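You operate a simulated robot arm through the tools that you are given. There is no shell and no other tool. Be economical: measure what you need, move in short steps, check, and stop when the job is done.

You are at the controls of a simulated two-armed robot. One attempt, no reset.

Task
Change the carrier press to standard cans, zero its count and slide the Jorvaste cans in.
Fine: loosen the rail knob, move the rail to STD, tighten it; dial to STD. Where these are worked on the way, their far stop is far enough and under half their travel is too little: rail knob.

It is judged by the outcome, as a careful person would: the job done as asked, and still so three seconds after it is handed in. It fails if anything else is knocked over, pushed out of place, dropped, spilled or broken.

Robot
Two 7-joint arms with two-finger parallel grippers on one trunk, on a base that drives. Base frame: it is fixed to the floor where the robot stands at the start and does not move with it; the origin is under the middle of the robot, x ahead of it, y to its left, z up; the surface under the hand at the start is at about z = 88. Readings come in cm, rad, newtons and seconds.
The left shoulder is at the start at [5.9, 14.6, 97], the right one opposite. With the tool pointing down near the work surface each hand reaches from about 22 to 70 cm from the robot's upright axis, wherever it stands, measured 20 degrees to its own side. Places, roughly: grey button [80, -30, 120]; long lever [110, -20, 140]; press display [90, -30, 130]; rail knob [80, -20, 90]; side rail [80, -20, 90]; size dial [100, -20, 120]. Payload 1.57 kg a hand.
The tool frame of a hand sits at the grasp point between the pads (the TCP): z along the fingers, y along the line on which they close. The tips reach 3 cm beyond it. Largest opening 11 cm; finger width 2.4, thickness 1.2; the body of the gripper, 4.8 by 11.2 cm, starts 7.8 cm behind the TCP.
Orientation is told as [roll, pitch, yaw] about the base's x, y, z axes, in that order, counted from this pose: with the fingers straight down and closing along the base's y, the tool's x points along the base's -x, its y along +y and its z along -z.

Tools
- The arms move only by the tool move_arm. It takes "left_series", "right_series" or both (then of equal length, played together; a hand with none holds still); each is a list of rows, each a list of 6 numbers: the shift along the tool's x, y, z in units of 50 mm (1.0 is 50 mm), then the turn, a rotation vector about the tool's x, y, z in units of 8 degrees (1.0 is 8 degrees). In form: [[dx, dy, dz, wx, wy, wz], ...]. A call has 1 to 12 rows; each row shifts and turns the commanded pose from where the row before left it, along the tool's axes as they then stand. "left_fingers" and "right_fingers" are, for a hand that has rows, the closure in counts, from 0 (fully open) to 255 (shut), set as the call begins (left out, the last holds). A call with a number of a shift or a turn outside -1 to 1 is refused whole. A row lasts 0.2 s, in which the tool goes at most 5 cm and 0.15 rad; a call with a longer step from one row to the next is refused whole, and so is a gripper value outside its range. A pose out of reach is approached as far as the arm can. The call stops where the force on the tool passes 40 N (or 10 N more than at its start, if that is more) or the arm is blocked; 0.2 s more then pass. Each finger travels about 4.5 cm/s and halts on what it meets, pressing with about 21 N; the grip force reading is that of the motor and also rises with nothing between the fingers. The clock runs only during rows and for 0.2 s after the last one: add rows that do not move to give the fingers time. The reply holds the time, the measured pose of the TCP, the force on the tool along the base axes, the opening and the grip force, in the units named above and with some noise, with the torque about the TCP (base axes, N m) and any sound that the robot's microphone picked up, and new pictures: "pictures" is both (left out), scene, wrist or none (wrist: the cameras of the hands that moved).
- Cameras (640 x 400 px; columns grow to the right, rows downward): "scene" is now at [4.84, -0.99, 159.12]; the picture's right is [-0.23, -0.97, 0.01], its down [-0.66, 0.15, -0.73] and it looks along [0.71, -0.18, -0.68] (base axes); focal length 274 px, centre (320, 200). "left" rides on the left gripper at [7, -1.6, -14.1] in its tool frame; the picture's right is [0.23, 0.97, 0.00], its down [-0.85, 0.20, -0.48] and it looks along [-0.47, 0.11, 0.88] (tool axes); focal length 222 px, centre (320, 200). "right" rides on the right gripper at [7, 1.6, -14.1] in its tool frame; the picture's right is [-0.23, 0.97, 0.00], its down [-0.85, -0.20, -0.48] and it looks along [-0.47, -0.11, 0.88] (tool axes); focal length 222 px, centre (320, 200). There is no depth. A picture from a camera that has moved, and an enlarged one, comes with that camera's place and axes in the base frame and with its lens. The place of the scene camera against the robot may be out by one fixed shift of up to 1.2 cm in any direction.
- raise_lower(by): slides the trunk up (or, below 0, down) by that many cm; the arms and the scene camera ride with it, the base frame stays. It gives what a move gives, with no picture.
- roll_base(legs): drives the robot by 1 to 6 legs, each [ahead, left, turn to the left] in cm, cm and rad, along the robot's own axes; the way and the turn of a leg run together, so that a leg with both is an arc; at most 150 cm and 3.142 rad a leg. The arms and the cameras ride along, it lands a little off, and it stops where it bumps. It gives what a move gives, and a new picture of the scene camera.
- turn_head(pan, tilt): turns the head with the scene camera to pan (to the left, within 1.501 rad either way) and tilt (down, from -0.506 to 1.204), counted from straight ahead of the robot. It gives what a move gives, and a new picture of the scene camera.
- enlarge(camera, box): a new picture of the part [left, top, right, bottom] of that camera's present view, enlarged. It takes no simulated time.
- job_done(): hands the job in; it is judged then, once.

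Go step by step. Nothing tells you exact positions but the pictures and the camera data: compare them with the known pose of the tool, close in by small moves and look again before you grip or let go. The budget is 120 turns and 260 pictures, counting those below and the enlarged ones. Unless the task says otherwise, let go and move clear before handing in.

The tools are called after "Call:" by a JSON object that holds its "op" and its "data". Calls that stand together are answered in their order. move_arm: Moves the arms, as the interface text tells. Its arguments: {"type":"object","properties":{"left_series":{"type":"array"},"left_fingers":{"type":"number"},"right_series":{"type":"array"},"right_fingers":{"type":"number"},"pictures":{"type":"string","enum":["both","scene","wrist","none"]}},"required":[]} The other tools are called the same way: raise_lower (by) slides the trunk up or down; roll_base (legs) drives the base; turn_head (pan, tilt) turns the head that bears the scene camera; enlarge (camera, box) takes an enlarged picture of a part of a camera's view; job_done () hands the job in.

At the start:

```text
clock: 0.0
left_eef_pos: [57.63, 16.54, 110.54]
left_tcp_rot: [-0.009, -0.008, 0.001]
left_ft_force: [-0.6, 0.8, 0.4]
left_moment: [0.01, 0.0, 0.01]
left_opening: 10.99
left_grip_force: 0.1
right_eef_pos: [44.16, -30.06, 110.76]
right_tcp_rot: [-0.008, -0.008, 0.002]
right_ft_force: [0.2, -0.7, -0.3]
right_moment: [-0.03, 0.0, 0.03]
right_opening: 11.0
right_grip_force: 0.0
trunk travel left (down, up): [-46.6, 12.4]
robot x, y, heading: [0.76, -1.49, 0.005]
head pan, tilt: [-0.23, 0.763]
```

scene: 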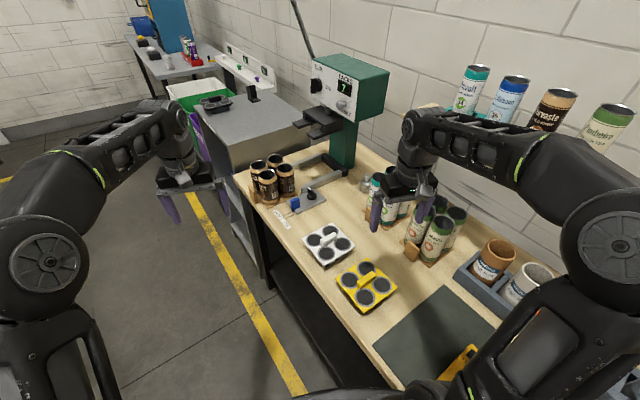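
right: 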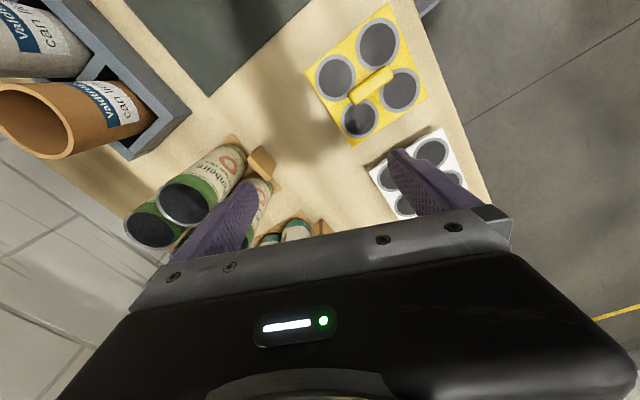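
left: 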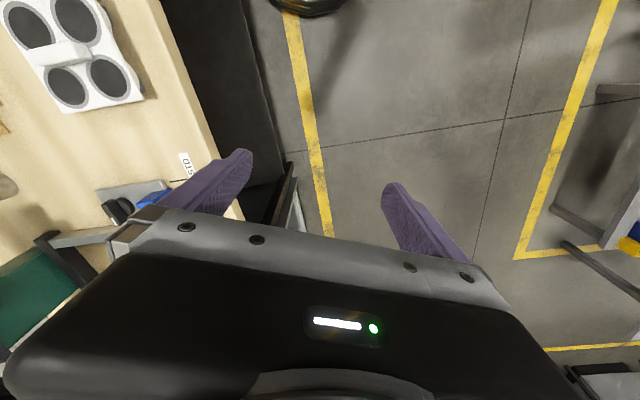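

I see the press (green) with a display, lever and dial, dark cans near it, and a rail with a blue knob on the bench. I'll look closer first.

Call:
{"op": "enlarge", "data": {"camera": "scene", "box": [280, 30, 400, 150]}}

Call:
{"op": "enlarge", "data": {"camera": "scene", "box": [230, 130, 400, 250]}}

Call:
{"op": "enlarge", "data": {"camera": "scene", "box": [360, 160, 560, 310]}}

Call:
{"op": "enlarge", "data": {"camera": "scene", "box": [430, 50, 640, 160]}}

```text
3.33 times, centred on (340, 90) of scene
camera zoom: at [4.84, -0.99, 159.12], right [-0.23, -0.97, 0.01], down [-0.66, 0.15, -0.73], along [0.71, -0.18, -0.68], focal length 913 px, centre (253, 567)
```

zoom: 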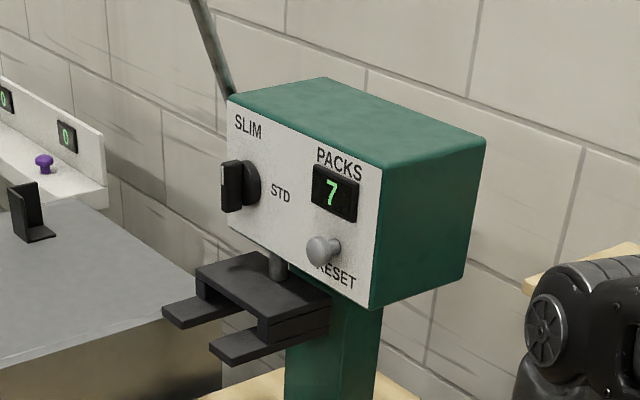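

```text
3.33 times, centred on (315, 190) of scene
camera zoom: at [4.84, -0.99, 159.12], right [-0.23, -0.97, 0.01], down [-0.66, 0.15, -0.73], along [0.71, -0.18, -0.68], focal length 913 px, centre (337, 233)
```

zoom: 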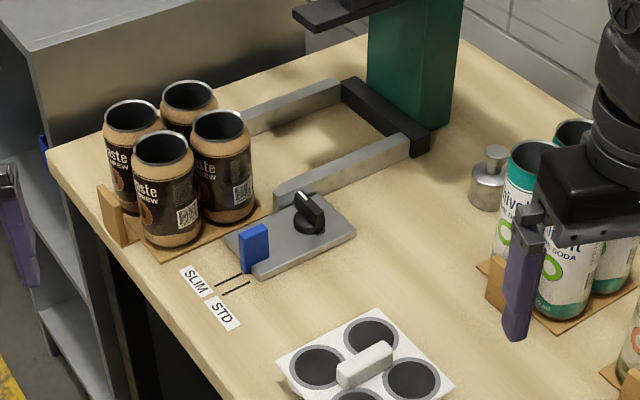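

```text
2.67 times, centred on (460, 235) of scene
camera zoom: at [4.84, -0.99, 159.12], right [-0.23, -0.97, 0.01], down [-0.66, 0.15, -0.73], along [0.71, -0.18, -0.68], focal length 730 px, centre (-53, 107)
```

zoom: 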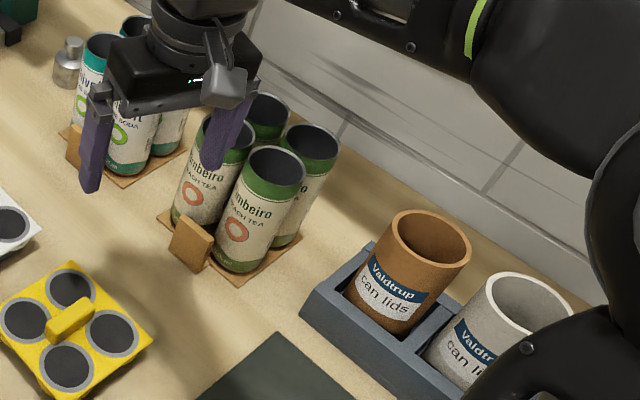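

```text
3.05 times, centred on (535, 105) of scene
camera zoom: at [4.84, -0.99, 159.12], right [-0.23, -0.97, 0.01], down [-0.66, 0.15, -0.73], along [0.71, -0.18, -0.68], focal length 835 px, centre (-335, 490)
```

zoom: 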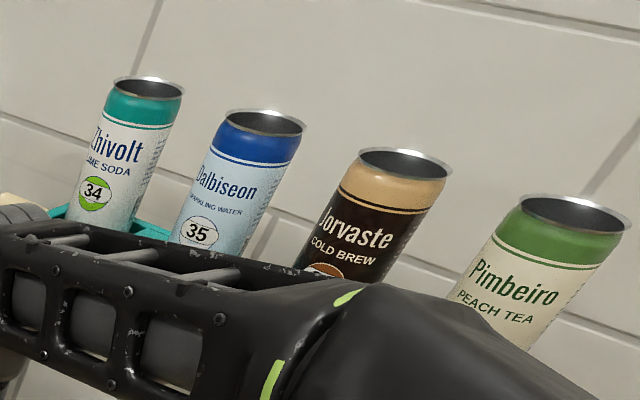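

Jorvaste is the dark set on a wooden tray at the left end of the bench. The bench is rotated about 69° to the robot's right, so I'll raise the trunk, back off, turn to face the press and strafe in front of it.

Call:
{"op": "raise_lower", "data": {"by": 10}}

Call:
{"op": "roll_base", "data": {"legs": [[-5, 27, 0], [0, 0, -1.2]]}}

```text
clock: 1.3
left_eef_pos: [57.48, 16.48, 110.65]
left_tcp_rot: [-0.006, -0.01, 0.0]
left_ft_force: [0.7, -0.9, -0.6]
left_moment: [-0.03, 0.02, 0.0]
left_opening: 10.99
left_grip_force: 0.0
right_eef_pos: [44.14, -30.13, 110.93]
right_tcp_rot: [-0.006, -0.008, -0.002]
right_ft_force: [0.7, 0.2, -0.4]
right_moment: [-0.01, -0.01, 0.02]
right_opening: 11.01
right_grip_force: 0.1
trunk travel left (down, up): [-56.6, 2.4]
robot x, y, heading: [0.84, -1.7, -0.001]
head pan, tilt: [-0.23, 0.763]
```

```text
clock: 2.7
left_eef_pos: [67.27, 8.5, 110.59]
left_tcp_rot: [-0.012, -0.002, -0.238]
left_ft_force: [-0.9, 2.4, -0.1]
left_moment: [-0.29, -0.08, 0.01]
left_opening: 10.97
left_grip_force: 0.0
right_eef_pos: [43.0, -33.56, 110.91]
right_tcp_rot: [-0.015, 0.002, -0.244]
right_ft_force: [0.3, 2.2, 0.8]
right_moment: [-0.2, 0.05, 0.05]
right_opening: 11.02
right_grip_force: 0.1
trunk travel left (down, up): [-56.6, 2.4]
robot x, y, heading: [6.78, 4.12, -0.245]
head pan, tilt: [-0.23, 0.763]
stopped in leg 1: the robot was blocked; the commanded pose is now the measured one
camera scene: at [11.56, 0.13, 159.75], right [-0.46, -0.89, -0.01], down [-0.61, 0.32, -0.72], along [0.64, -0.33, -0.69], focal length 274 px, centre (320, 200)
```

scene: 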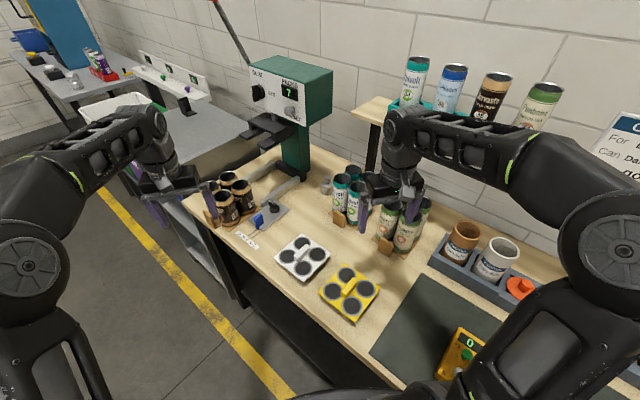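

The drive was blocked by something not in view. I'll look to the left, right and behind.

Call:
{"op": "turn_head", "data": {"pan": 1.5, "tilt": 0.8}}

Call:
{"op": "turn_head", "data": {"pan": 0.6, "tilt": 1.1}}

Call:
{"op": "turn_head", "data": {"pan": -1.0, "tilt": 1.1}}

```text
clock: 4.4
left_eef_pos: [68.2, 5.65, 110.76]
left_tcp_rot: [-0.007, -0.003, -0.287]
left_ft_force: [-0.6, 0.7, 0.1]
left_moment: [-0.04, -0.03, 0.01]
left_opening: 11.02
left_grip_force: 0.1
right_eef_pos: [42.22, -35.35, 110.92]
right_tcp_rot: [-0.008, -0.001, -0.29]
right_ft_force: [0.7, -0.1, -0.2]
right_moment: [0.0, 0.03, -0.02]
right_opening: 11.0
right_grip_force: 0.0
trunk travel left (down, up): [-56.6, 2.4]
robot x, y, heading: [7.99, 4.83, -0.291]
head pan, tilt: [1.499, 0.799]
camera scene: at [8.07, 12.07, 159.48], right [0.94, -0.35, 0.0], down [-0.25, -0.67, -0.7], along [0.25, 0.66, -0.71], focal length 274 px, centre (320, 200)
```

scene: 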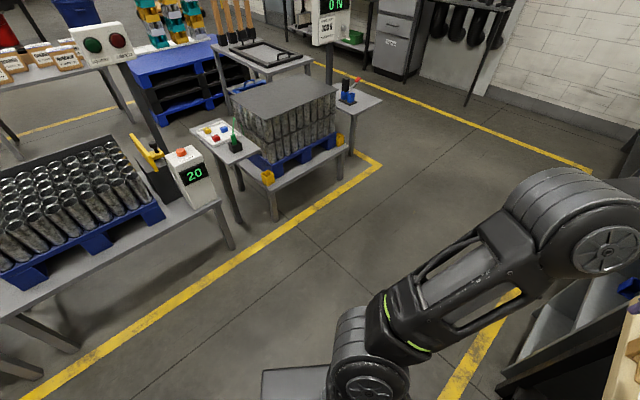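

```text
clock: 5.6
left_eef_pos: [68.16, 5.75, 110.74]
left_tcp_rot: [-0.007, -0.005, -0.287]
left_ft_force: [0.0, -0.4, -1.1]
left_moment: [-0.02, -0.04, 0.02]
left_opening: 10.98
left_grip_force: 0.1
right_eef_pos: [42.25, -35.37, 110.89]
right_tcp_rot: [-0.007, -0.001, -0.289]
right_ft_force: [0.4, -0.1, -0.9]
right_moment: [-0.02, 0.0, 0.0]
right_opening: 11.02
right_grip_force: 0.1
trunk travel left (down, up): [-56.6, 2.4]
robot x, y, heading: [8.37, 4.8, -0.284]
head pan, tilt: [0.6, 1.1]
camera scene: at [11.24, 6.48, 157.3], right [0.31, -0.95, 0.0], down [-0.85, -0.27, -0.46], along [0.44, 0.14, -0.89], focal length 274 px, centre (320, 200)
```

scene: 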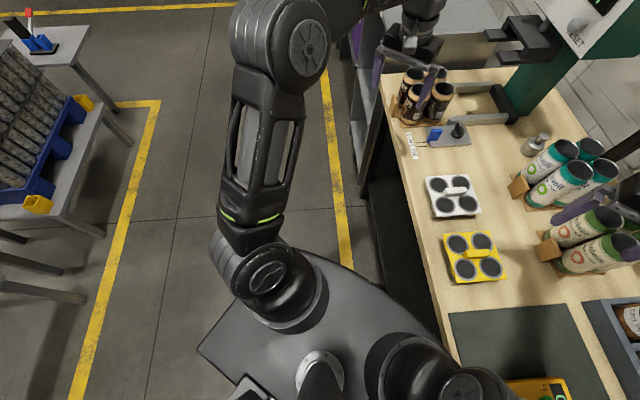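

```text
clock: 7.3
left_eef_pos: [68.29, 5.83, 110.7]
left_tcp_rot: [-0.006, -0.003, -0.286]
left_ft_force: [-0.5, 1.2, 0.4]
left_moment: [-0.01, -0.04, -0.03]
left_opening: 10.99
left_grip_force: 0.1
right_eef_pos: [42.28, -35.25, 110.9]
right_tcp_rot: [-0.009, 0.0, -0.287]
right_ft_force: [0.4, -0.7, -0.1]
right_moment: [-0.04, 0.01, 0.01]
right_opening: 10.97
right_grip_force: 0.0
trunk travel left (down, up): [-56.6, 2.4]
robot x, y, heading: [7.95, 4.89, -0.288]
head pan, tilt: [-1.0, 1.1]
camera scene: at [6.98, -1.51, 157.24], right [-0.96, -0.28, -0.01], down [-0.25, 0.86, -0.45], along [0.13, -0.43, -0.89], focal length 274 px, centre (320, 200)
```

scene: 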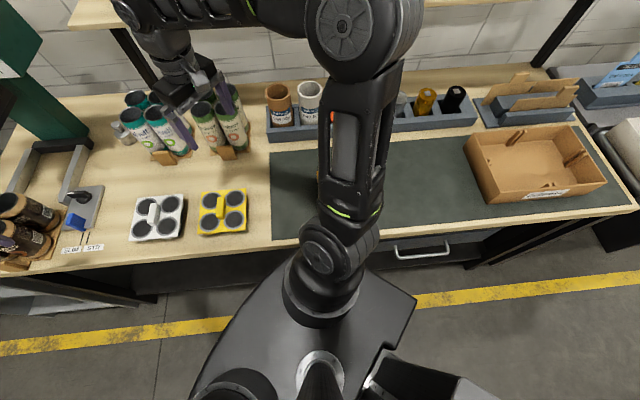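

Nothing obvious on the left. I'll check the right-rear and very near left.

Call:
{"op": "turn_head", "data": {"pan": -1.5, "tilt": 0.9}}

Call:
{"op": "turn_head", "data": {"pan": 1.5, "tilt": 1.2}}

```text
clock: 8.2
left_eef_pos: [68.33, 5.84, 110.8]
left_tcp_rot: [-0.008, -0.002, -0.286]
left_ft_force: [0.7, -0.3, 0.1]
left_moment: [-0.02, 0.05, 0.02]
left_opening: 11.0
left_grip_force: 0.1
right_eef_pos: [42.29, -35.35, 110.72]
right_tcp_rot: [-0.01, 0.0, -0.289]
right_ft_force: [0.3, -0.1, 0.2]
right_moment: [-0.01, -0.01, -0.03]
right_opening: 11.01
right_grip_force: 0.0
trunk travel left (down, up): [-56.6, 2.4]
robot x, y, heading: [7.82, 5.02, -0.287]
head pan, tilt: [-1.499, 0.901]
camera scene: at [3.58, -2.81, 158.59], right [-0.98, 0.21, 0.0], down [0.17, 0.77, -0.62], along [-0.13, -0.6, -0.79], focal length 274 px, centre (320, 200)
```

scene: 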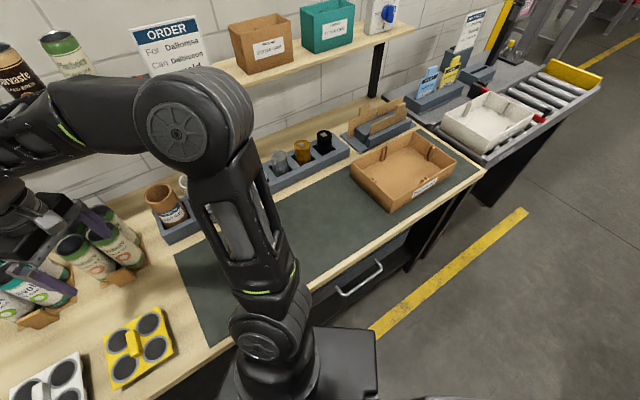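

```text
clock: 10.8
left_eef_pos: [68.14, 6.06, 110.78]
left_tcp_rot: [-0.006, -0.005, -0.286]
left_ft_force: [-0.1, 0.0, 0.5]
left_moment: [-0.03, 0.01, -0.02]
left_opening: 10.99
left_grip_force: 0.0
right_eef_pos: [42.07, -35.15, 110.94]
right_tcp_rot: [-0.009, 0.001, -0.287]
right_ft_force: [0.3, 0.4, -0.2]
right_moment: [0.03, 0.01, 0.03]
right_opening: 11.01
right_grip_force: 0.1
trunk travel left (down, up): [-56.6, 2.4]
robot x, y, heading: [8.23, 5.01, -0.285]
head pan, tilt: [1.499, 1.201]
camera scene: at [7.12, 9.86, 156.69], right [0.94, -0.35, 0.0], down [-0.32, -0.87, -0.37], along [0.13, 0.34, -0.93], focal length 274 px, centre (320, 200)
```

scene: 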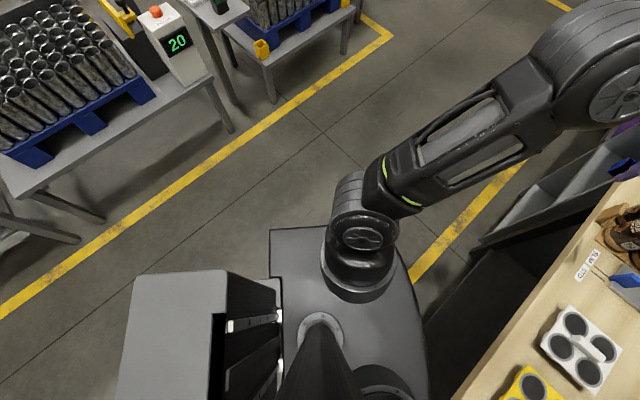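

The trunk did not really rise and the base was blocked, so something may be wedged under the bench edge. I'll bring the trunk back down.

Call:
{"op": "raise_lower", "data": {"by": -10}}

Call:
{"op": "turn_head", "data": {"pan": -1.0, "tilt": 1.2}}

```text
clock: 12.3
left_eef_pos: [69.16, -0.25, 108.13]
left_tcp_rot: [0.007, 0.008, -0.325]
left_ft_force: [1.2, 1.7, 0.4]
left_moment: [-0.12, 0.09, 0.02]
left_opening: 11.0
left_grip_force: 0.1
right_eef_pos: [41.44, -40.47, 107.9]
right_tcp_rot: [-0.002, 0.012, -0.331]
right_ft_force: [-0.1, 1.2, 0.2]
right_moment: [-0.13, -0.07, -0.01]
right_opening: 10.99
right_grip_force: 0.0
trunk travel left (down, up): [-55.9, 3.1]
robot x, y, heading: [8.17, 2.77, -0.322]
head pan, tilt: [1.499, 1.201]
stopped: the arm was blocked; the commanded pose is now the measured one
```

```text
clock: 14.6
left_eef_pos: [68.77, 0.34, 108.7]
left_tcp_rot: [0.001, -0.001, -0.322]
left_ft_force: [-1.0, 0.4, 0.4]
left_moment: [0.0, 0.02, -0.03]
left_opening: 11.0
left_grip_force: 0.0
right_eef_pos: [41.06, -39.85, 108.57]
right_tcp_rot: [-0.005, 0.001, -0.326]
right_ft_force: [-0.5, -0.6, -0.5]
right_moment: [-0.04, -0.01, 0.0]
right_opening: 11.0
right_grip_force: 0.1
trunk travel left (down, up): [-55.9, 3.1]
robot x, y, heading: [8.49, 2.41, -0.319]
head pan, tilt: [-1.0, 1.201]
camera scene: at [8.24, 2.83, 155.51], right [-0.97, -0.25, 0.01], down [-0.23, 0.89, -0.39], along [0.09, -0.39, -0.92], focal length 274 px, centre (320, 200)
```

scene: 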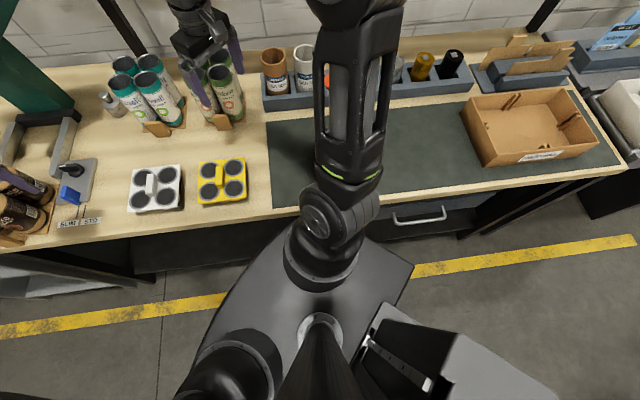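

The robot seems snagged on the bench. I'll try a small pull away to the left before anything else.

Call:
{"op": "roll_base", "data": {"legs": [[0, 8, 0]]}}

```text
clock: 15.7
left_eef_pos: [70.41, -1.36, 109.94]
left_tcp_rot: [0.02, 0.002, -0.38]
left_ft_force: [-1.0, -0.6, 0.7]
left_moment: [0.01, 0.01, -0.02]
left_opening: 10.98
left_grip_force: 0.1
right_eef_pos: [40.66, -40.0, 108.86]
right_tcp_rot: [0.016, 0.003, -0.383]
right_ft_force: [0.0, -0.6, 0.5]
right_moment: [0.02, 0.0, -0.01]
right_opening: 10.98
right_grip_force: 0.1
trunk travel left (down, up): [-55.9, 3.1]
robot x, y, heading: [11.33, 5.66, -0.378]
head pan, tilt: [-1.0, 1.201]
camera scene: at [8.76, 0.87, 156.24], right [-0.98, -0.19, -0.01], down [-0.17, 0.92, -0.36], along [0.08, -0.35, -0.93], focal length 274 px, centre (320, 200)
```

scene: 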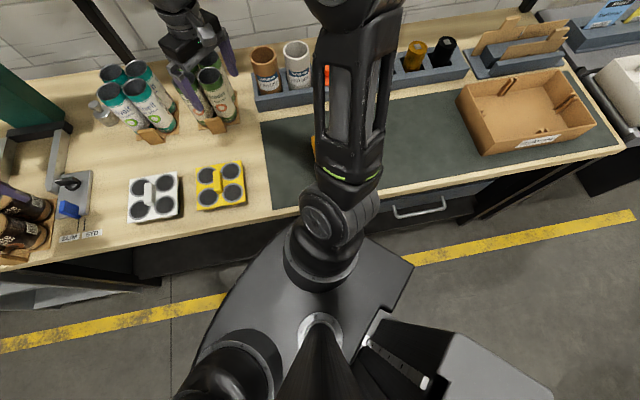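

The tilt suggests that the trunk plate is wedged under the bench top. I'll lower further to release it.

Call:
{"op": "raise_lower", "data": {"by": -6}}

Call:
{"op": "raise_lower", "data": {"by": -5}}

```text
clock: 16.9
left_eef_pos: [71.36, -8.1, 106.92]
left_tcp_rot: [0.033, 0.008, -0.423]
left_ft_force: [-0.8, 1.3, 0.2]
left_moment: [-0.2, -0.06, 0.01]
left_opening: 11.01
left_grip_force: 0.2
right_eef_pos: [39.85, -45.23, 105.5]
right_tcp_rot: [0.024, 0.026, -0.429]
right_ft_force: [-0.6, 1.6, 0.2]
right_moment: [-0.17, -0.1, -0.03]
right_opening: 11.02
right_grip_force: 0.1
trunk travel left (down, up): [-55.6, 3.4]
robot x, y, heading: [10.89, 4.51, -0.419]
head pan, tilt: [-1.0, 1.201]
stopped: the arm was blocked; the commanded pose is now the measured one
```

```text
clock: 18.0
left_eef_pos: [70.35, -13.57, 105.86]
left_tcp_rot: [0.052, -0.031, -0.438]
left_ft_force: [1.0, 1.9, 0.9]
left_moment: [-0.17, 0.07, -0.01]
left_opening: 11.0
left_grip_force: 0.0
right_eef_pos: [37.81, -49.44, 102.85]
right_tcp_rot: [0.058, 0.026, -0.441]
right_ft_force: [10.8, 6.4, -0.9]
right_moment: [0.2, -0.61, 0.58]
right_opening: 10.22
right_grip_force: 0.1
trunk travel left (down, up): [-55.3, 3.7]
robot x, y, heading: [10.66, 3.56, -0.44]
head pan, tilt: [-1.0, 1.201]
stopped: the arm was blocked; the commanded pose is now the measured one
```

The right hand has touched something; I need to see.

Call:
{"op": "turn_head", "data": {"pan": -0.6, "tilt": 0.9}}

Call:
{"op": "enlarge", "data": {"camera": "right", "box": [0, 0, 640, 400]}}

Call:
{"op": "enlarge", "data": {"camera": "left", "box": [0, 0, 640, 400]}}

```text
clock: 18.9
left_eef_pos: [69.79, -13.24, 106.18]
left_tcp_rot: [0.048, -0.03, -0.439]
left_ft_force: [0.0, -0.1, 0.5]
left_moment: [0.0, -0.01, -0.02]
left_opening: 11.03
left_grip_force: 0.0
right_eef_pos: [37.3, -49.29, 103.32]
right_tcp_rot: [0.05, 0.015, -0.443]
right_ft_force: [0.6, 3.2, 2.5]
right_moment: [-0.1, 0.02, 0.05]
right_opening: 10.8
right_grip_force: 0.1
trunk travel left (down, up): [-55.3, 3.7]
robot x, y, heading: [10.77, 3.49, -0.435]
head pan, tilt: [-0.6, 0.901]
camera scene: at [14.69, 4.94, 157.16], right [-0.86, -0.51, 0.04], down [-0.41, 0.64, -0.65], along [0.31, -0.57, -0.76], focal length 274 px, centre (320, 200)
```

scene: 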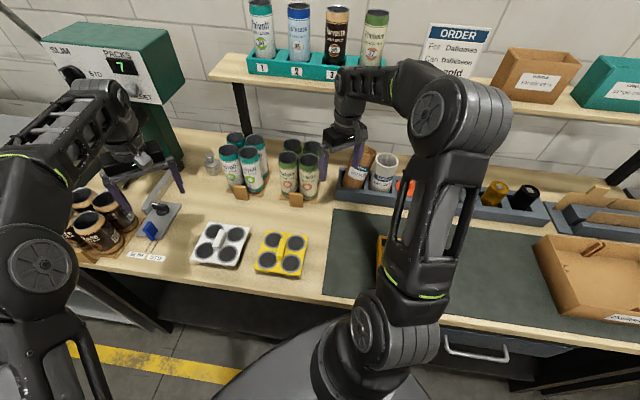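

```text
1.00 times, centred on (320, 200) of right (not enlarged: the box is as wide or as high as the picture)
camera zoom: at [31.56, -45.47, 117.74], right [0.62, 0.78, 0.04], down [0.68, -0.57, 0.45], along [0.38, -0.25, -0.89], focal length 222 px, centre (320, 200)
```

zoom: 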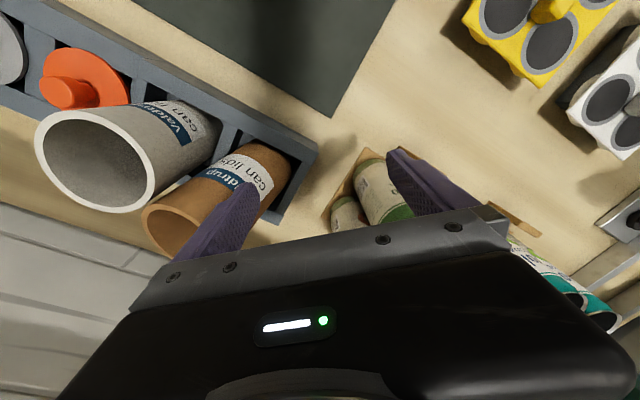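

```text
1.00 times, centred on (320, 200) of left (not enlarged: the box is as wide or as high as the picture)
camera zoom: at [62.08, -12.33, 120.18], right [0.21, 0.98, 0.04], down [0.83, -0.2, 0.51], along [0.51, -0.07, -0.86], focal length 222 px, centre (320, 200)
```

zoom: 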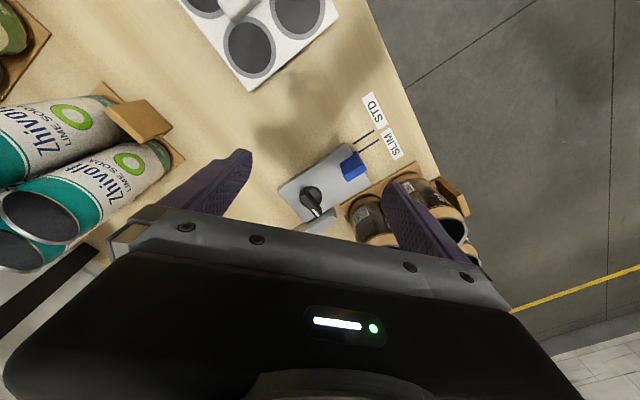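

The right hand hangs between the cup and the cans, so I'll lift both hands straight up first, then sort out the base.

Call:
{"op": "move_arm", "data": {"right_series": [[0, 0, -0.5, 0, 0, 0], [0, 0, -0.8, 0, 0, 0], [0, 0, -0.8, 0, 0, 0], [0, 0, -0.5, 0, 0, 0]], "left_series": [[0, 0, -0.5, 0, 0, 0], [0, 0, -0.8, 0, 0, 0], [0, 0, -0.8, 0, 0, 0], [0, 0, -0.5, 0, 0, 0]], "pictures": "scene"}}

```text
clock: 20.1
left_eef_pos: [68.87, -16.76, 106.1]
left_tcp_rot: [0.069, -0.067, -0.441]
left_ft_force: [0.7, 1.0, -0.2]
left_moment: [-0.12, 0.13, -0.04]
left_opening: 11.01
left_grip_force: 0.0
left hand out of reach, approached as far as the arm can: row 1, 2, 3, 4
right_eef_pos: [35.57, -52.67, 109.89]
right_tcp_rot: [0.083, 0.015, -0.443]
right_ft_force: [-0.1, 0.1, 0.4]
right_moment: [-0.05, -0.01, 0.02]
right_opening: 10.99
right_grip_force: 0.0
right hand out of reach, approached as far as the arm can: row 3, 4
trunk travel left (down, up): [-55.3, 3.7]
robot x, y, heading: [10.78, 4.05, -0.439]
head pan, tilt: [-0.6, 0.901]
stopped in row 4 (right hand): the arm was blocked; the commanded pose is now the measured one
camera scene: at [14.81, 4.84, 157.26], right [-0.86, -0.51, 0.03], down [-0.41, 0.65, -0.65], along [0.31, -0.57, -0.76], focal length 274 px, centre (320, 200)
```

scene: 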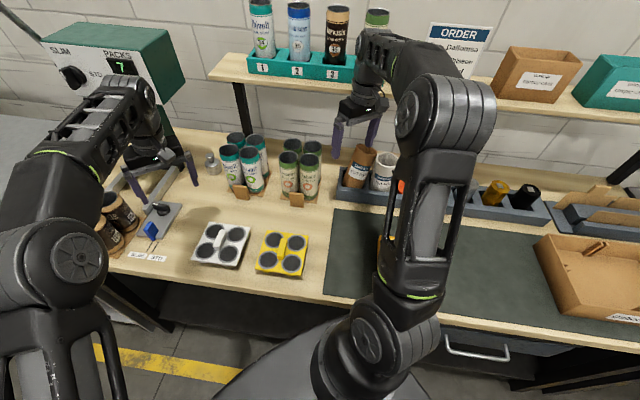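

I'll retract both hands toward the robot to free the arms, then move the base.

Call:
{"op": "move_arm", "data": {"right_series": [[0.5, 0, -0.1, 0, 0, 0], [0.8, 0, -0.1, 0, 0, 0], [0.8, 0, -0.1, 0, 0, 0], [0.5, 0, -0.1, 0, 0, 0]], "left_series": [[0.5, 0, -0.2, 0, 0, 0], [0.8, 0, -0.2, 0, 0, 0], [0.8, 0, -0.2, 0, 0, 0], [0.8, 0, -0.2, 0, 0, 0]], "pictures": "scene"}}

```text
clock: 20.9
left_eef_pos: [57.97, -15.08, 108.35]
left_tcp_rot: [0.119, -0.033, -0.439]
left_ft_force: [1.0, -0.1, -0.3]
left_moment: [-0.08, 0.1, 0.05]
left_opening: 10.99
left_grip_force: 0.0
right_eef_pos: [24.83, -51.64, 109.82]
right_tcp_rot: [0.102, 0.011, -0.449]
right_ft_force: [-0.2, 0.1, -0.1]
right_moment: [-0.01, -0.03, 0.05]
right_opening: 11.0
right_grip_force: 0.0
trunk travel left (down, up): [-55.3, 3.7]
robot x, y, heading: [11.25, 3.92, -0.439]
head pan, tilt: [-0.6, 0.901]
stopped in row 3 (right hand): the arm was blocked; the commanded pose is now the measured one
camera scene: at [14.84, 5.2, 157.21], right [-0.86, -0.51, 0.03], down [-0.41, 0.65, -0.65], along [0.31, -0.57, -0.76], focal length 274 px, centre (320, 200)
```

scene: 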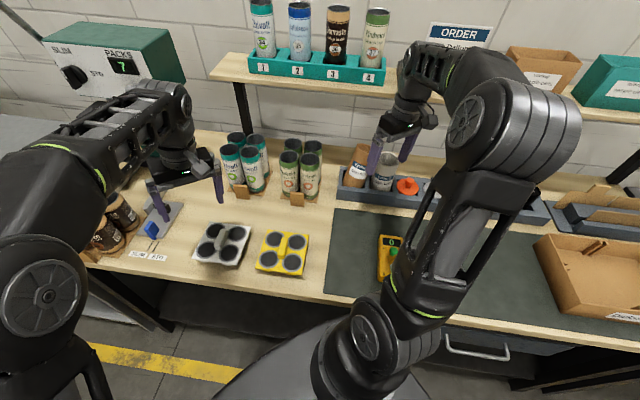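

Arms are free. I'll look straight down at the robot's front-right where it may be touching the bench.

Call:
{"op": "turn_head", "data": {"pan": -0.25, "tilt": 1.204}}

Call:
{"op": "enlarge", "data": {"camera": "scene", "box": [200, 200, 520, 400]}}

```text
clock: 21.7
left_eef_pos: [57.75, -14.95, 108.1]
left_tcp_rot: [0.115, -0.032, -0.441]
left_ft_force: [0.0, -0.1, -0.4]
left_moment: [-0.02, 0.01, 0.0]
left_opening: 10.98
left_grip_force: 0.1
right_eef_pos: [24.82, -51.63, 109.89]
right_tcp_rot: [0.097, 0.011, -0.445]
right_ft_force: [-0.2, 0.9, 0.0]
right_moment: [0.01, -0.05, -0.03]
right_opening: 10.97
right_grip_force: 0.0
trunk travel left (down, up): [-55.3, 3.7]
robot x, y, heading: [11.14, 3.38, -0.441]
head pan, tilt: [-0.25, 1.201]
camera scene: at [15.44, 8.39, 154.96], right [-0.64, -0.77, 0.05], down [-0.72, 0.57, -0.38], along [0.27, -0.28, -0.92], focal length 274 px, centre (320, 200)
```

scene: 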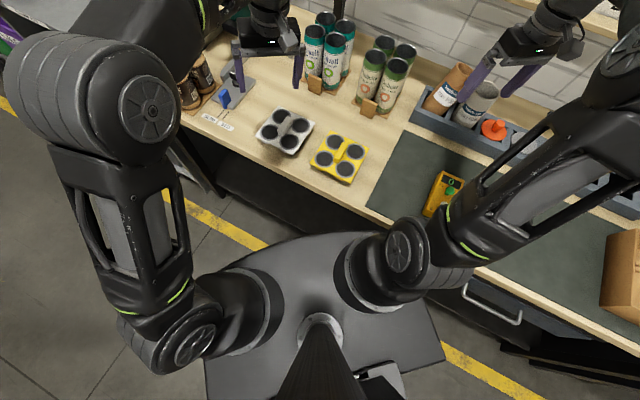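

```text
2.00 times, centred on (360, 300) of scene
camera zoom: at [15.44, 8.39, 154.96], right [-0.64, -0.77, 0.05], down [-0.72, 0.57, -0.38], along [0.27, -0.28, -0.92], focal length 548 px, centre (240, 0)
```

zoom: 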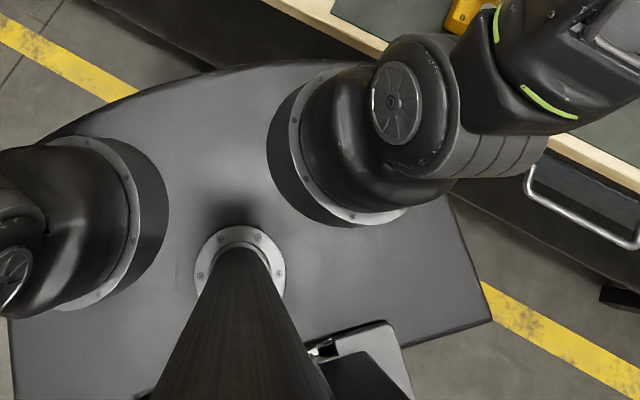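

Both arms are now off their reach limits. I'll test a small lowering again.

Call:
{"op": "raise_lower", "data": {"by": -2}}

```text
clock: 22.0
left_eef_pos: [55.56, -18.47, 107.01]
left_tcp_rot: [0.156, -0.032, -0.449]
left_ft_force: [2.1, -0.9, 1.1]
left_moment: [0.12, 0.24, 0.02]
left_opening: 11.0
left_grip_force: 0.2
right_eef_pos: [22.41, -54.95, 106.82]
right_tcp_rot: [0.132, 0.011, -0.452]
right_ft_force: [0.9, -2.0, -0.3]
right_moment: [0.19, 0.13, 0.06]
right_opening: 11.0
right_grip_force: 0.1
trunk travel left (down, up): [-55.5, 3.5]
robot x, y, heading: [11.24, 4.55, -0.447]
head pan, tilt: [-0.25, 1.201]
stopped: the arm was blocked; the commanded pose is now the measured one
```

The drift comes from the trunk being wedged. I'll try backing away from the bench along its normal.

Call:
{"op": "roll_base", "data": {"legs": [[-6, 6, 0]]}}

```text
clock: 23.1
left_eef_pos: [53.45, -12.08, 107.06]
left_tcp_rot: [0.162, -0.024, -0.443]
left_ft_force: [-0.5, 1.0, 0.3]
left_moment: [-0.05, -0.02, 0.02]
left_opening: 10.98
left_grip_force: 0.0
right_eef_pos: [20.44, -48.55, 106.73]
right_tcp_rot: [0.149, 0.016, -0.445]
right_ft_force: [0.0, 0.5, 1.4]
right_moment: [-0.1, 0.01, 0.0]
right_opening: 11.0
right_grip_force: 0.0
trunk travel left (down, up): [-55.5, 3.5]
robot x, y, heading: [8.0, 11.32, -0.441]
head pan, tilt: [-0.25, 1.201]
camera scene: at [10.34, 9.02, 154.42], right [-0.64, -0.77, 0.0], down [-0.72, 0.59, -0.36], along [0.28, -0.23, -0.93], focal length 274 px, centre (320, 200)
```

scene: 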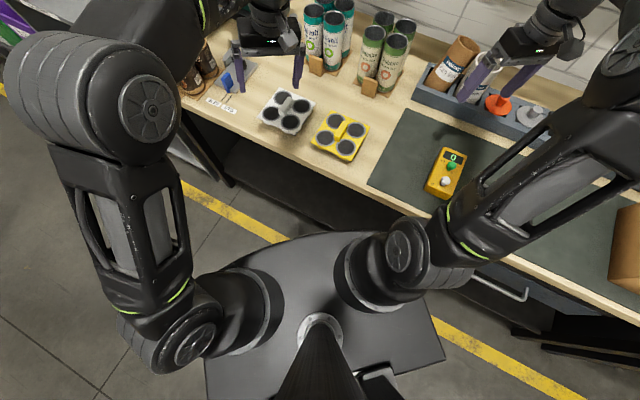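

That moved freely. Continue away.

Call:
{"op": "roll_base", "data": {"legs": [[-10, 10, 0]]}}

Call:
{"op": "raise_lower", "data": {"by": -1}}

```text
clock: 24.4
left_eef_pos: [48.64, 1.39, 106.95]
left_tcp_rot: [0.165, -0.022, -0.438]
left_ft_force: [-0.7, 0.6, -0.3]
left_moment: [-0.05, 0.0, -0.03]
left_opening: 11.01
left_grip_force: 0.1
right_eef_pos: [15.87, -35.35, 106.64]
right_tcp_rot: [0.149, 0.019, -0.44]
right_ft_force: [-0.5, 0.1, 0.0]
right_moment: [-0.02, -0.03, 0.04]
right_opening: 11.0
right_grip_force: 0.1
trunk travel left (down, up): [-55.5, 3.5]
robot x, y, heading: [2.93, 24.7, -0.433]
head pan, tilt: [-0.25, 1.201]
camera scene: at [5.44, 22.28, 154.42], right [-0.63, -0.77, 0.0], down [-0.72, 0.59, -0.36], along [0.28, -0.23, -0.93], focal length 274 px, centre (320, 200)
```

scene: 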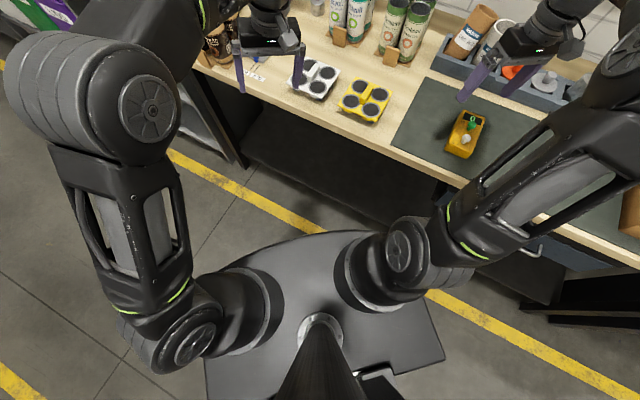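

```text
clock: 25.0
left_eef_pos: [48.54, 1.24, 105.99]
left_tcp_rot: [0.169, -0.022, -0.438]
left_ft_force: [0.3, -0.3, -0.3]
left_moment: [-0.02, 0.03, -0.01]
left_opening: 11.04
left_grip_force: 0.1
right_eef_pos: [15.82, -35.56, 105.54]
right_tcp_rot: [0.149, 0.02, -0.44]
right_ft_force: [-1.3, -0.1, -0.5]
right_moment: [-0.01, -0.06, -0.03]
right_opening: 10.99
right_grip_force: 0.1
trunk travel left (down, up): [-54.5, 4.5]
robot x, y, heading: [2.98, 24.48, -0.437]
head pan, tilt: [-0.25, 1.201]
```

Free now; the trunk responds as well. I'll level both hands and lift them, before turning to face the bench.

Call:
{"op": "move_arm", "data": {"left_series": [[0.2, 0, -0.5, 0.4, 0.05, 0], [0.4, 0, -0.6, 0.4, 0.05, 0], [0.4, 0, -0.6, 0.4, 0.05, 0], [0, 0, 0, 0, 0, 0]], "right_series": [[0.2, 0, -0.5, 0.36, -0.05, 0], [0.2, 0, -0.6, 0.36, -0.05, 0], [0, 0, -0.6, 0.36, -0.05, 0], [0, 0, 0, 0, 0, 0]], "pictures": "none"}}

Call:
{"op": "roll_base", "data": {"legs": [[0, 0, -0.76]]}}

Call:
{"op": "turn_head", "data": {"pan": 0.5, "tilt": 0.7}}

```text
clock: 26.0
left_eef_pos: [47.47, 1.36, 108.43]
left_tcp_rot: [0.108, -0.016, -0.436]
left_ft_force: [-0.3, -0.7, -0.5]
left_moment: [0.01, 0.0, 0.02]
left_opening: 11.03
left_grip_force: 0.0
left hand out of reach, approached as far as the arm can: row 2, 3
right_eef_pos: [13.26, -35.61, 112.57]
right_tcp_rot: [0.036, -0.031, -0.455]
right_ft_force: [0.5, 0.6, 0.2]
right_moment: [0.0, 0.04, -0.01]
right_opening: 10.99
right_grip_force: 0.1
right hand out of reach, approached as far as the arm can: row 3
trunk travel left (down, up): [-54.5, 4.5]
robot x, y, heading: [3.43, 24.73, -0.432]
head pan, tilt: [-0.25, 1.201]
```

```text
clock: 28.4
left_eef_pos: [18.71, -22.76, 108.54]
left_tcp_rot: [0.108, -0.02, -1.205]
left_ft_force: [0.1, -0.7, 0.4]
left_moment: [-0.01, -0.01, 0.0]
left_opening: 10.99
left_grip_force: 0.0
right_eef_pos: [-31.64, -25.63, 112.52]
right_tcp_rot: [0.037, -0.031, -1.223]
right_ft_force: [-0.1, 0.8, 0.0]
right_moment: [-0.02, -0.01, -0.01]
right_opening: 11.0
right_grip_force: 0.1
trunk travel left (down, up): [-54.5, 4.5]
robot x, y, heading: [3.2, 24.62, -1.204]
head pan, tilt: [-0.25, 1.201]
camera scene: at [3.43, 21.62, 153.41], right [-0.99, -0.12, 0.0], down [-0.11, 0.93, -0.36], along [0.04, -0.36, -0.93], focal length 274 px, centre (320, 200)
```

scene: 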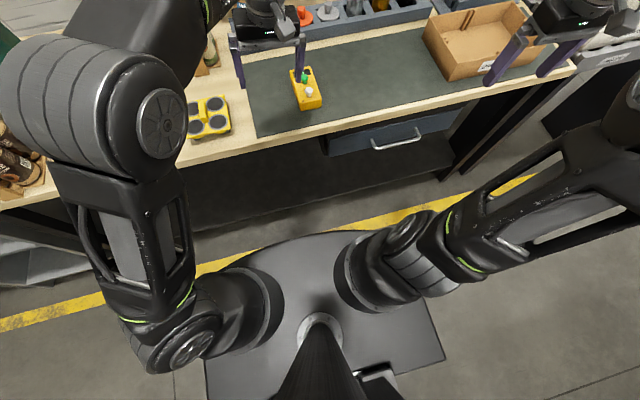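

```text
clock: 29.6
left_eef_pos: [18.67, -22.86, 108.55]
left_tcp_rot: [0.11, -0.015, -1.206]
left_ft_force: [-0.3, 0.5, 0.6]
left_moment: [0.02, -0.01, 0.02]
left_opening: 11.0
left_grip_force: 0.1
right_eef_pos: [-31.56, -25.58, 112.73]
right_tcp_rot: [0.036, -0.031, -1.225]
right_ft_force: [-0.3, -0.3, 0.4]
right_moment: [0.0, -0.03, -0.01]
right_opening: 11.0
right_grip_force: 0.0
trunk travel left (down, up): [-54.5, 4.5]
robot x, y, heading: [3.22, 24.8, -1.204]
head pan, tilt: [0.499, 0.7]
camera scene: at [9.27, 21.66, 157.01], right [-0.65, -0.76, 0.0], down [-0.49, 0.42, -0.76], along [0.58, -0.5, -0.64], focal length 274 px, centre (320, 200)
```

scene: 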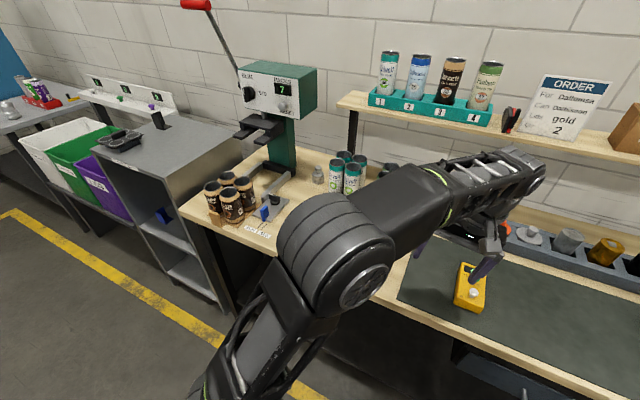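

Clear of the bench now. I'll raise the trunk to gain clearance, then strafe left in front of the press.

Call:
{"op": "raise_lower", "data": {"by": 4.4}}

Call:
{"op": "roll_base", "data": {"legs": [[0, 35, 0]]}}

```text
clock: 30.4
left_eef_pos: [18.73, -22.85, 112.92]
left_tcp_rot: [0.107, -0.016, -1.205]
left_ft_force: [-0.7, 0.5, 0.3]
left_moment: [-0.01, -0.03, 0.03]
left_opening: 11.0
left_grip_force: 0.2
right_eef_pos: [-31.64, -25.59, 117.1]
right_tcp_rot: [0.036, -0.031, -1.225]
right_ft_force: [-0.4, -0.6, -0.9]
right_moment: [0.03, 0.0, 0.0]
right_opening: 11.0
right_grip_force: 0.0
trunk travel left (down, up): [-58.9, 0.1]
robot x, y, heading: [3.19, 24.66, -1.196]
head pan, tilt: [0.499, 0.7]
```

```text
clock: 32.6
left_eef_pos: [50.66, -10.65, 112.98]
left_tcp_rot: [0.108, -0.017, -1.208]
left_ft_force: [0.4, 0.2, -0.5]
left_moment: [0.0, 0.05, 0.0]
left_opening: 10.98
left_grip_force: 0.1
right_eef_pos: [0.42, -13.28, 117.09]
right_tcp_rot: [0.037, -0.032, -1.225]
right_ft_force: [0.6, -0.7, 1.0]
right_moment: [-0.01, 0.04, -0.02]
right_opening: 10.99
right_grip_force: 0.0
trunk travel left (down, up): [-58.9, 0.1]
robot x, y, heading: [35.58, 37.03, -1.207]
head pan, tilt: [0.499, 0.7]
camera scene: at [41.33, 33.95, 161.41], right [-0.65, -0.76, 0.0], down [-0.49, 0.42, -0.76], along [0.58, -0.5, -0.64], focal length 274 px, centre (320, 200)
```

scene: 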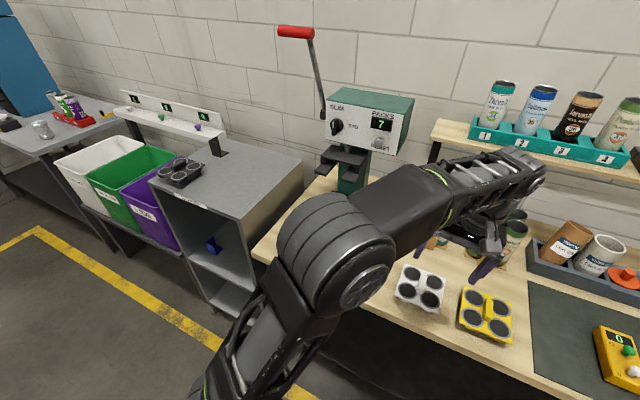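

Call:
{"op": "roll_base", "data": {"legs": [[0, 33, 0]]}}

Call:
{"op": "turn_head", "data": {"pan": 0.0, "tilt": 0.75}}

```text
clock: 34.8
left_eef_pos: [81.54, 1.14, 112.79]
left_tcp_rot: [0.109, -0.015, -1.209]
left_ft_force: [0.8, -0.3, 0.0]
left_moment: [-0.03, 0.04, 0.0]
left_opening: 10.99
left_grip_force: 0.0
right_eef_pos: [31.34, -1.34, 117.15]
right_tcp_rot: [0.038, -0.032, -1.228]
right_ft_force: [0.3, 0.6, -0.2]
right_moment: [0.02, 0.01, -0.04]
right_opening: 11.0
right_grip_force: 0.0
trunk travel left (down, up): [-58.9, 0.1]
robot x, y, heading: [66.14, 48.82, -1.21]
head pan, tilt: [0.499, 0.7]
camera scene: at [72.23, 45.74, 161.41], right [-0.65, -0.76, 0.0], down [-0.49, 0.42, -0.76], along [0.58, -0.5, -0.64], focal length 274 px, centre (320, 200)
```

scene: 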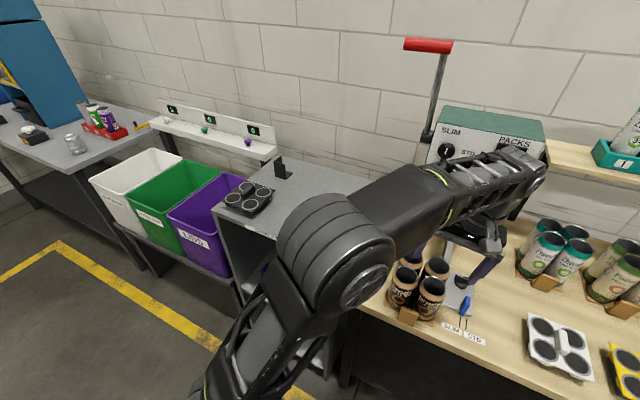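

```text
clock: 35.8
left_eef_pos: [81.52, 1.0, 112.88]
left_tcp_rot: [0.109, -0.018, -1.21]
left_ft_force: [0.1, -0.1, 1.2]
left_moment: [0.01, -0.01, -0.01]
left_opening: 11.04
left_grip_force: 0.0
right_eef_pos: [31.15, -1.42, 117.03]
right_tcp_rot: [0.036, -0.03, -1.224]
right_ft_force: [0.0, 0.8, -0.2]
right_moment: [-0.01, 0.03, -0.04]
right_opening: 11.01
right_grip_force: 0.0
trunk travel left (down, up): [-58.9, 0.1]
robot x, y, heading: [65.94, 48.56, -1.208]
head pan, tilt: [0.0, 0.75]
camera scene: at [68.64, 43.48, 160.99], right [-0.93, -0.36, 0.0], down [-0.24, 0.64, -0.73], along [0.26, -0.68, -0.68], focal length 274 px, centre (320, 200)
```

scene: 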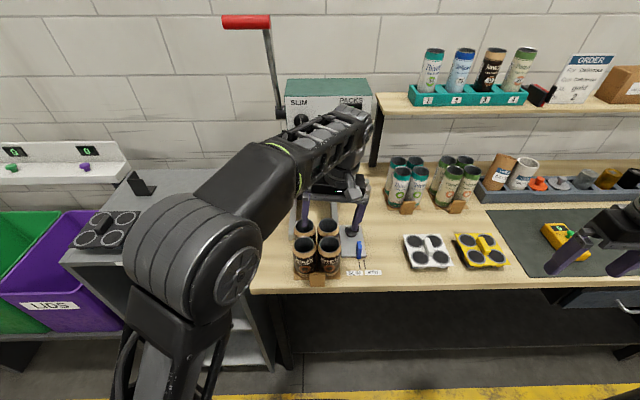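

I face the bench squarely now. I'll shift the left hand out to the left and the right hand a bit in, then roll ahead.

Call:
{"op": "move_arm", "data": {"left_series": [[0.3, 0.8, 0, 0.25, 0, 0], [0.5, 0.8, 0, 0.25, 0, 0], [0.5, 0.8, 0, 0.25, 0, 0], [0.5, 0.8, 0, 0, 0, 0], [0, 0, 0, 0, 0, 0]], "pictures": "none"}}

Call:
{"op": "roll_base", "data": {"legs": [[13, 2, 0.01]]}}

```text
clock: 37.0
left_eef_pos: [93.04, 15.26, 113.47]
left_tcp_rot: [0.007, -0.015, -1.209]
left_ft_force: [0.0, 0.0, 1.0]
left_moment: [0.0, -0.03, -0.01]
left_opening: 10.96
left_grip_force: 0.1
right_eef_pos: [31.15, -1.46, 117.05]
right_tcp_rot: [0.036, -0.033, -1.227]
right_ft_force: [-0.2, -0.6, -0.1]
right_moment: [0.0, 0.01, 0.0]
right_opening: 10.99
right_grip_force: 0.0
trunk travel left (down, up): [-58.9, 0.1]
robot x, y, heading: [66.0, 48.67, -1.205]
head pan, tilt: [0.0, 0.75]
```

```text
clock: 38.2
left_eef_pos: [99.97, 4.32, 113.52]
left_tcp_rot: [0.003, -0.016, -1.199]
left_ft_force: [-0.4, 0.3, 0.1]
left_moment: [0.03, 0.02, 0.02]
left_opening: 11.0
left_grip_force: 0.0
right_eef_pos: [38.21, -13.07, 117.11]
right_tcp_rot: [0.037, -0.03, -1.217]
right_ft_force: [0.5, -0.5, -0.6]
right_moment: [0.04, 0.01, 0.03]
right_opening: 11.02
right_grip_force: 0.1
trunk travel left (down, up): [-58.9, 0.1]
robot x, y, heading: [72.56, 37.81, -1.197]
head pan, tilt: [0.0, 0.75]
camera scene: at [75.22, 32.16, 160.98], right [-0.93, -0.37, 0.0], down [-0.25, 0.64, -0.73], along [0.27, -0.68, -0.68], focal length 274 px, centre (320, 200)
```

scene: 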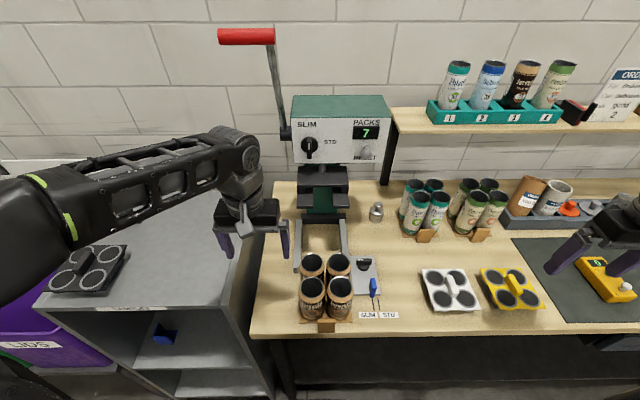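

Good clear view. I'll zoom on the rail and the press face.

Call:
{"op": "enlarge", "data": {"camera": "scene", "box": [270, 210, 430, 340]}}

Call:
{"op": "enlarge", "data": {"camera": "scene", "box": [270, 90, 400, 220]}}

```text
3.08 times, centred on (350, 275) of scene
camera zoom: at [75.22, 32.16, 160.98], right [-0.93, -0.37, 0.0], down [-0.25, 0.64, -0.73], along [0.27, -0.68, -0.68], focal length 843 px, centre (228, -31)
```

zoom: 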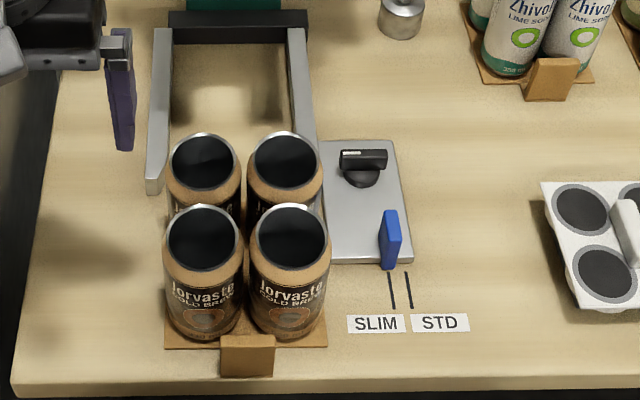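

```text
3.08 times, centred on (335, 155) of scene
camera zoom: at [75.22, 32.16, 160.98], right [-0.93, -0.37, 0.0], down [-0.25, 0.64, -0.73], along [0.27, -0.68, -0.68], focal length 843 px, centre (274, 338)
```

zoom: 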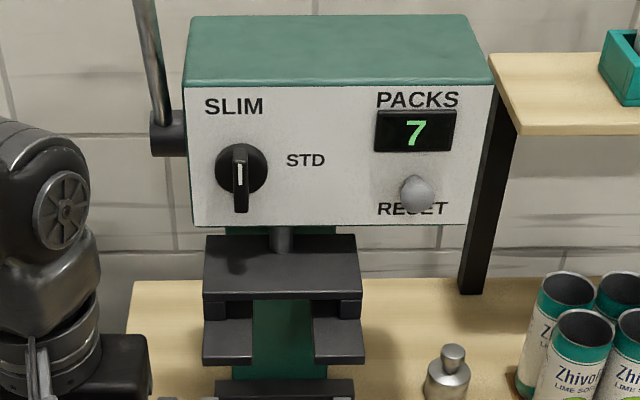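

Plan: right hand to the knob (A≈43.6, L≈68.9 in bench axes, bar lies left–right), so I'll move it above the knob, then rotate the hand.

Call:
{"op": "move_arm", "data": {"right_series": [[-0.4, 0.8, 0, 0.1, 0.1, 0], [-0.4, 0.9, 0, 0.1, 0.1, 0], [-0.44, 0.9, 0.1, 0.07, 0, 0], [-0.44, 0.9, 0.2, 0, 0, 0.2], [-0.44, 0.9, 0.3, 0, 0, 0.2], [-0.44, 0.9, 0.3, 0, 0, 0], [-0.44, 0.9, 0.3, 0, 0, 0], [-0.4, 0.8, 0.3, 0, 0, 0], [0, 0.4, 0.2, 0, 0, 0], [0, 0, 0, 0, 0, 0]], "pictures": "both"}}

```text
refused: row 3 steps farther than a row can; nothing moved
```

Call:
{"op": "move_arm", "data": {"right_series": [[-0.4, 0.8, 0, 0.1, 0.1, 0], [-0.4, 0.85, 0, 0.1, 0.1, 0], [-0.4, 0.85, 0.1, 0.07, 0, 0], [-0.4, 0.85, 0.2, 0, 0, 0], [-0.4, 0.85, 0.25, 0, 0, 0], [-0.4, 0.85, 0.25, 0, 0, 0], [-0.4, 0.85, 0.25, 0, 0, 0], [-0.4, 0.85, 0.25, 0, 0, 0], [-0.2, 0.7, 0.3, 0, 0, 0], [0, 0, 0, 0, 0, 0]], "pictures": "both"}}

```text
clock: 40.4
left_eef_pos: [99.8, 4.41, 113.55]
left_tcp_rot: [0.002, -0.017, -1.199]
left_ft_force: [-0.3, 0.3, -0.5]
left_moment: [-0.02, -0.01, 0.04]
left_opening: 11.0
left_grip_force: 0.0
right_eef_pos: [79.04, -15.95, 109.45]
right_tcp_rot: [0.001, -0.003, -1.217]
right_ft_force: [-0.3, 0.1, 0.9]
right_moment: [-0.02, -0.03, 0.02]
right_opening: 11.03
right_grip_force: 0.0
trunk travel left (down, up): [-58.9, 0.1]
robot x, y, heading: [72.61, 37.71, -1.197]
head pan, tilt: [0.0, 0.75]
camera scene: at [75.06, 32.35, 160.99], right [-0.93, -0.37, 0.0], down [-0.25, 0.63, -0.73], along [0.27, -0.68, -0.68], focal length 274 px, centre (320, 200)
camera right: at [78.12, -8.59, 123.59], right [0.99, 0.12, 0.0], down [0.11, -0.87, 0.48], along [0.06, -0.48, -0.88], focal length 222 px, centre (320, 200)
```

scene: 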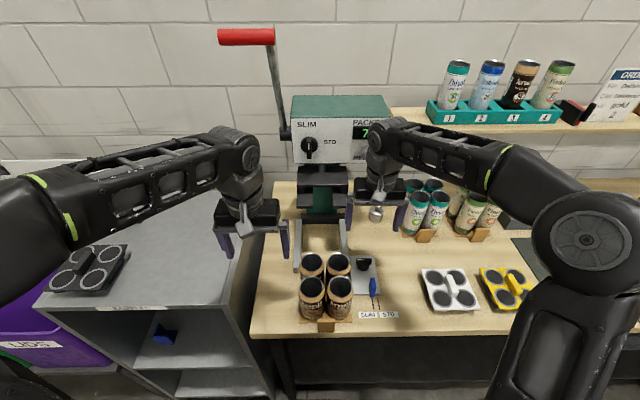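
right: 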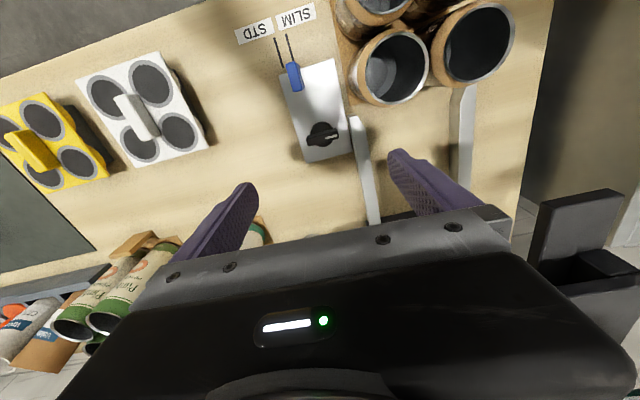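

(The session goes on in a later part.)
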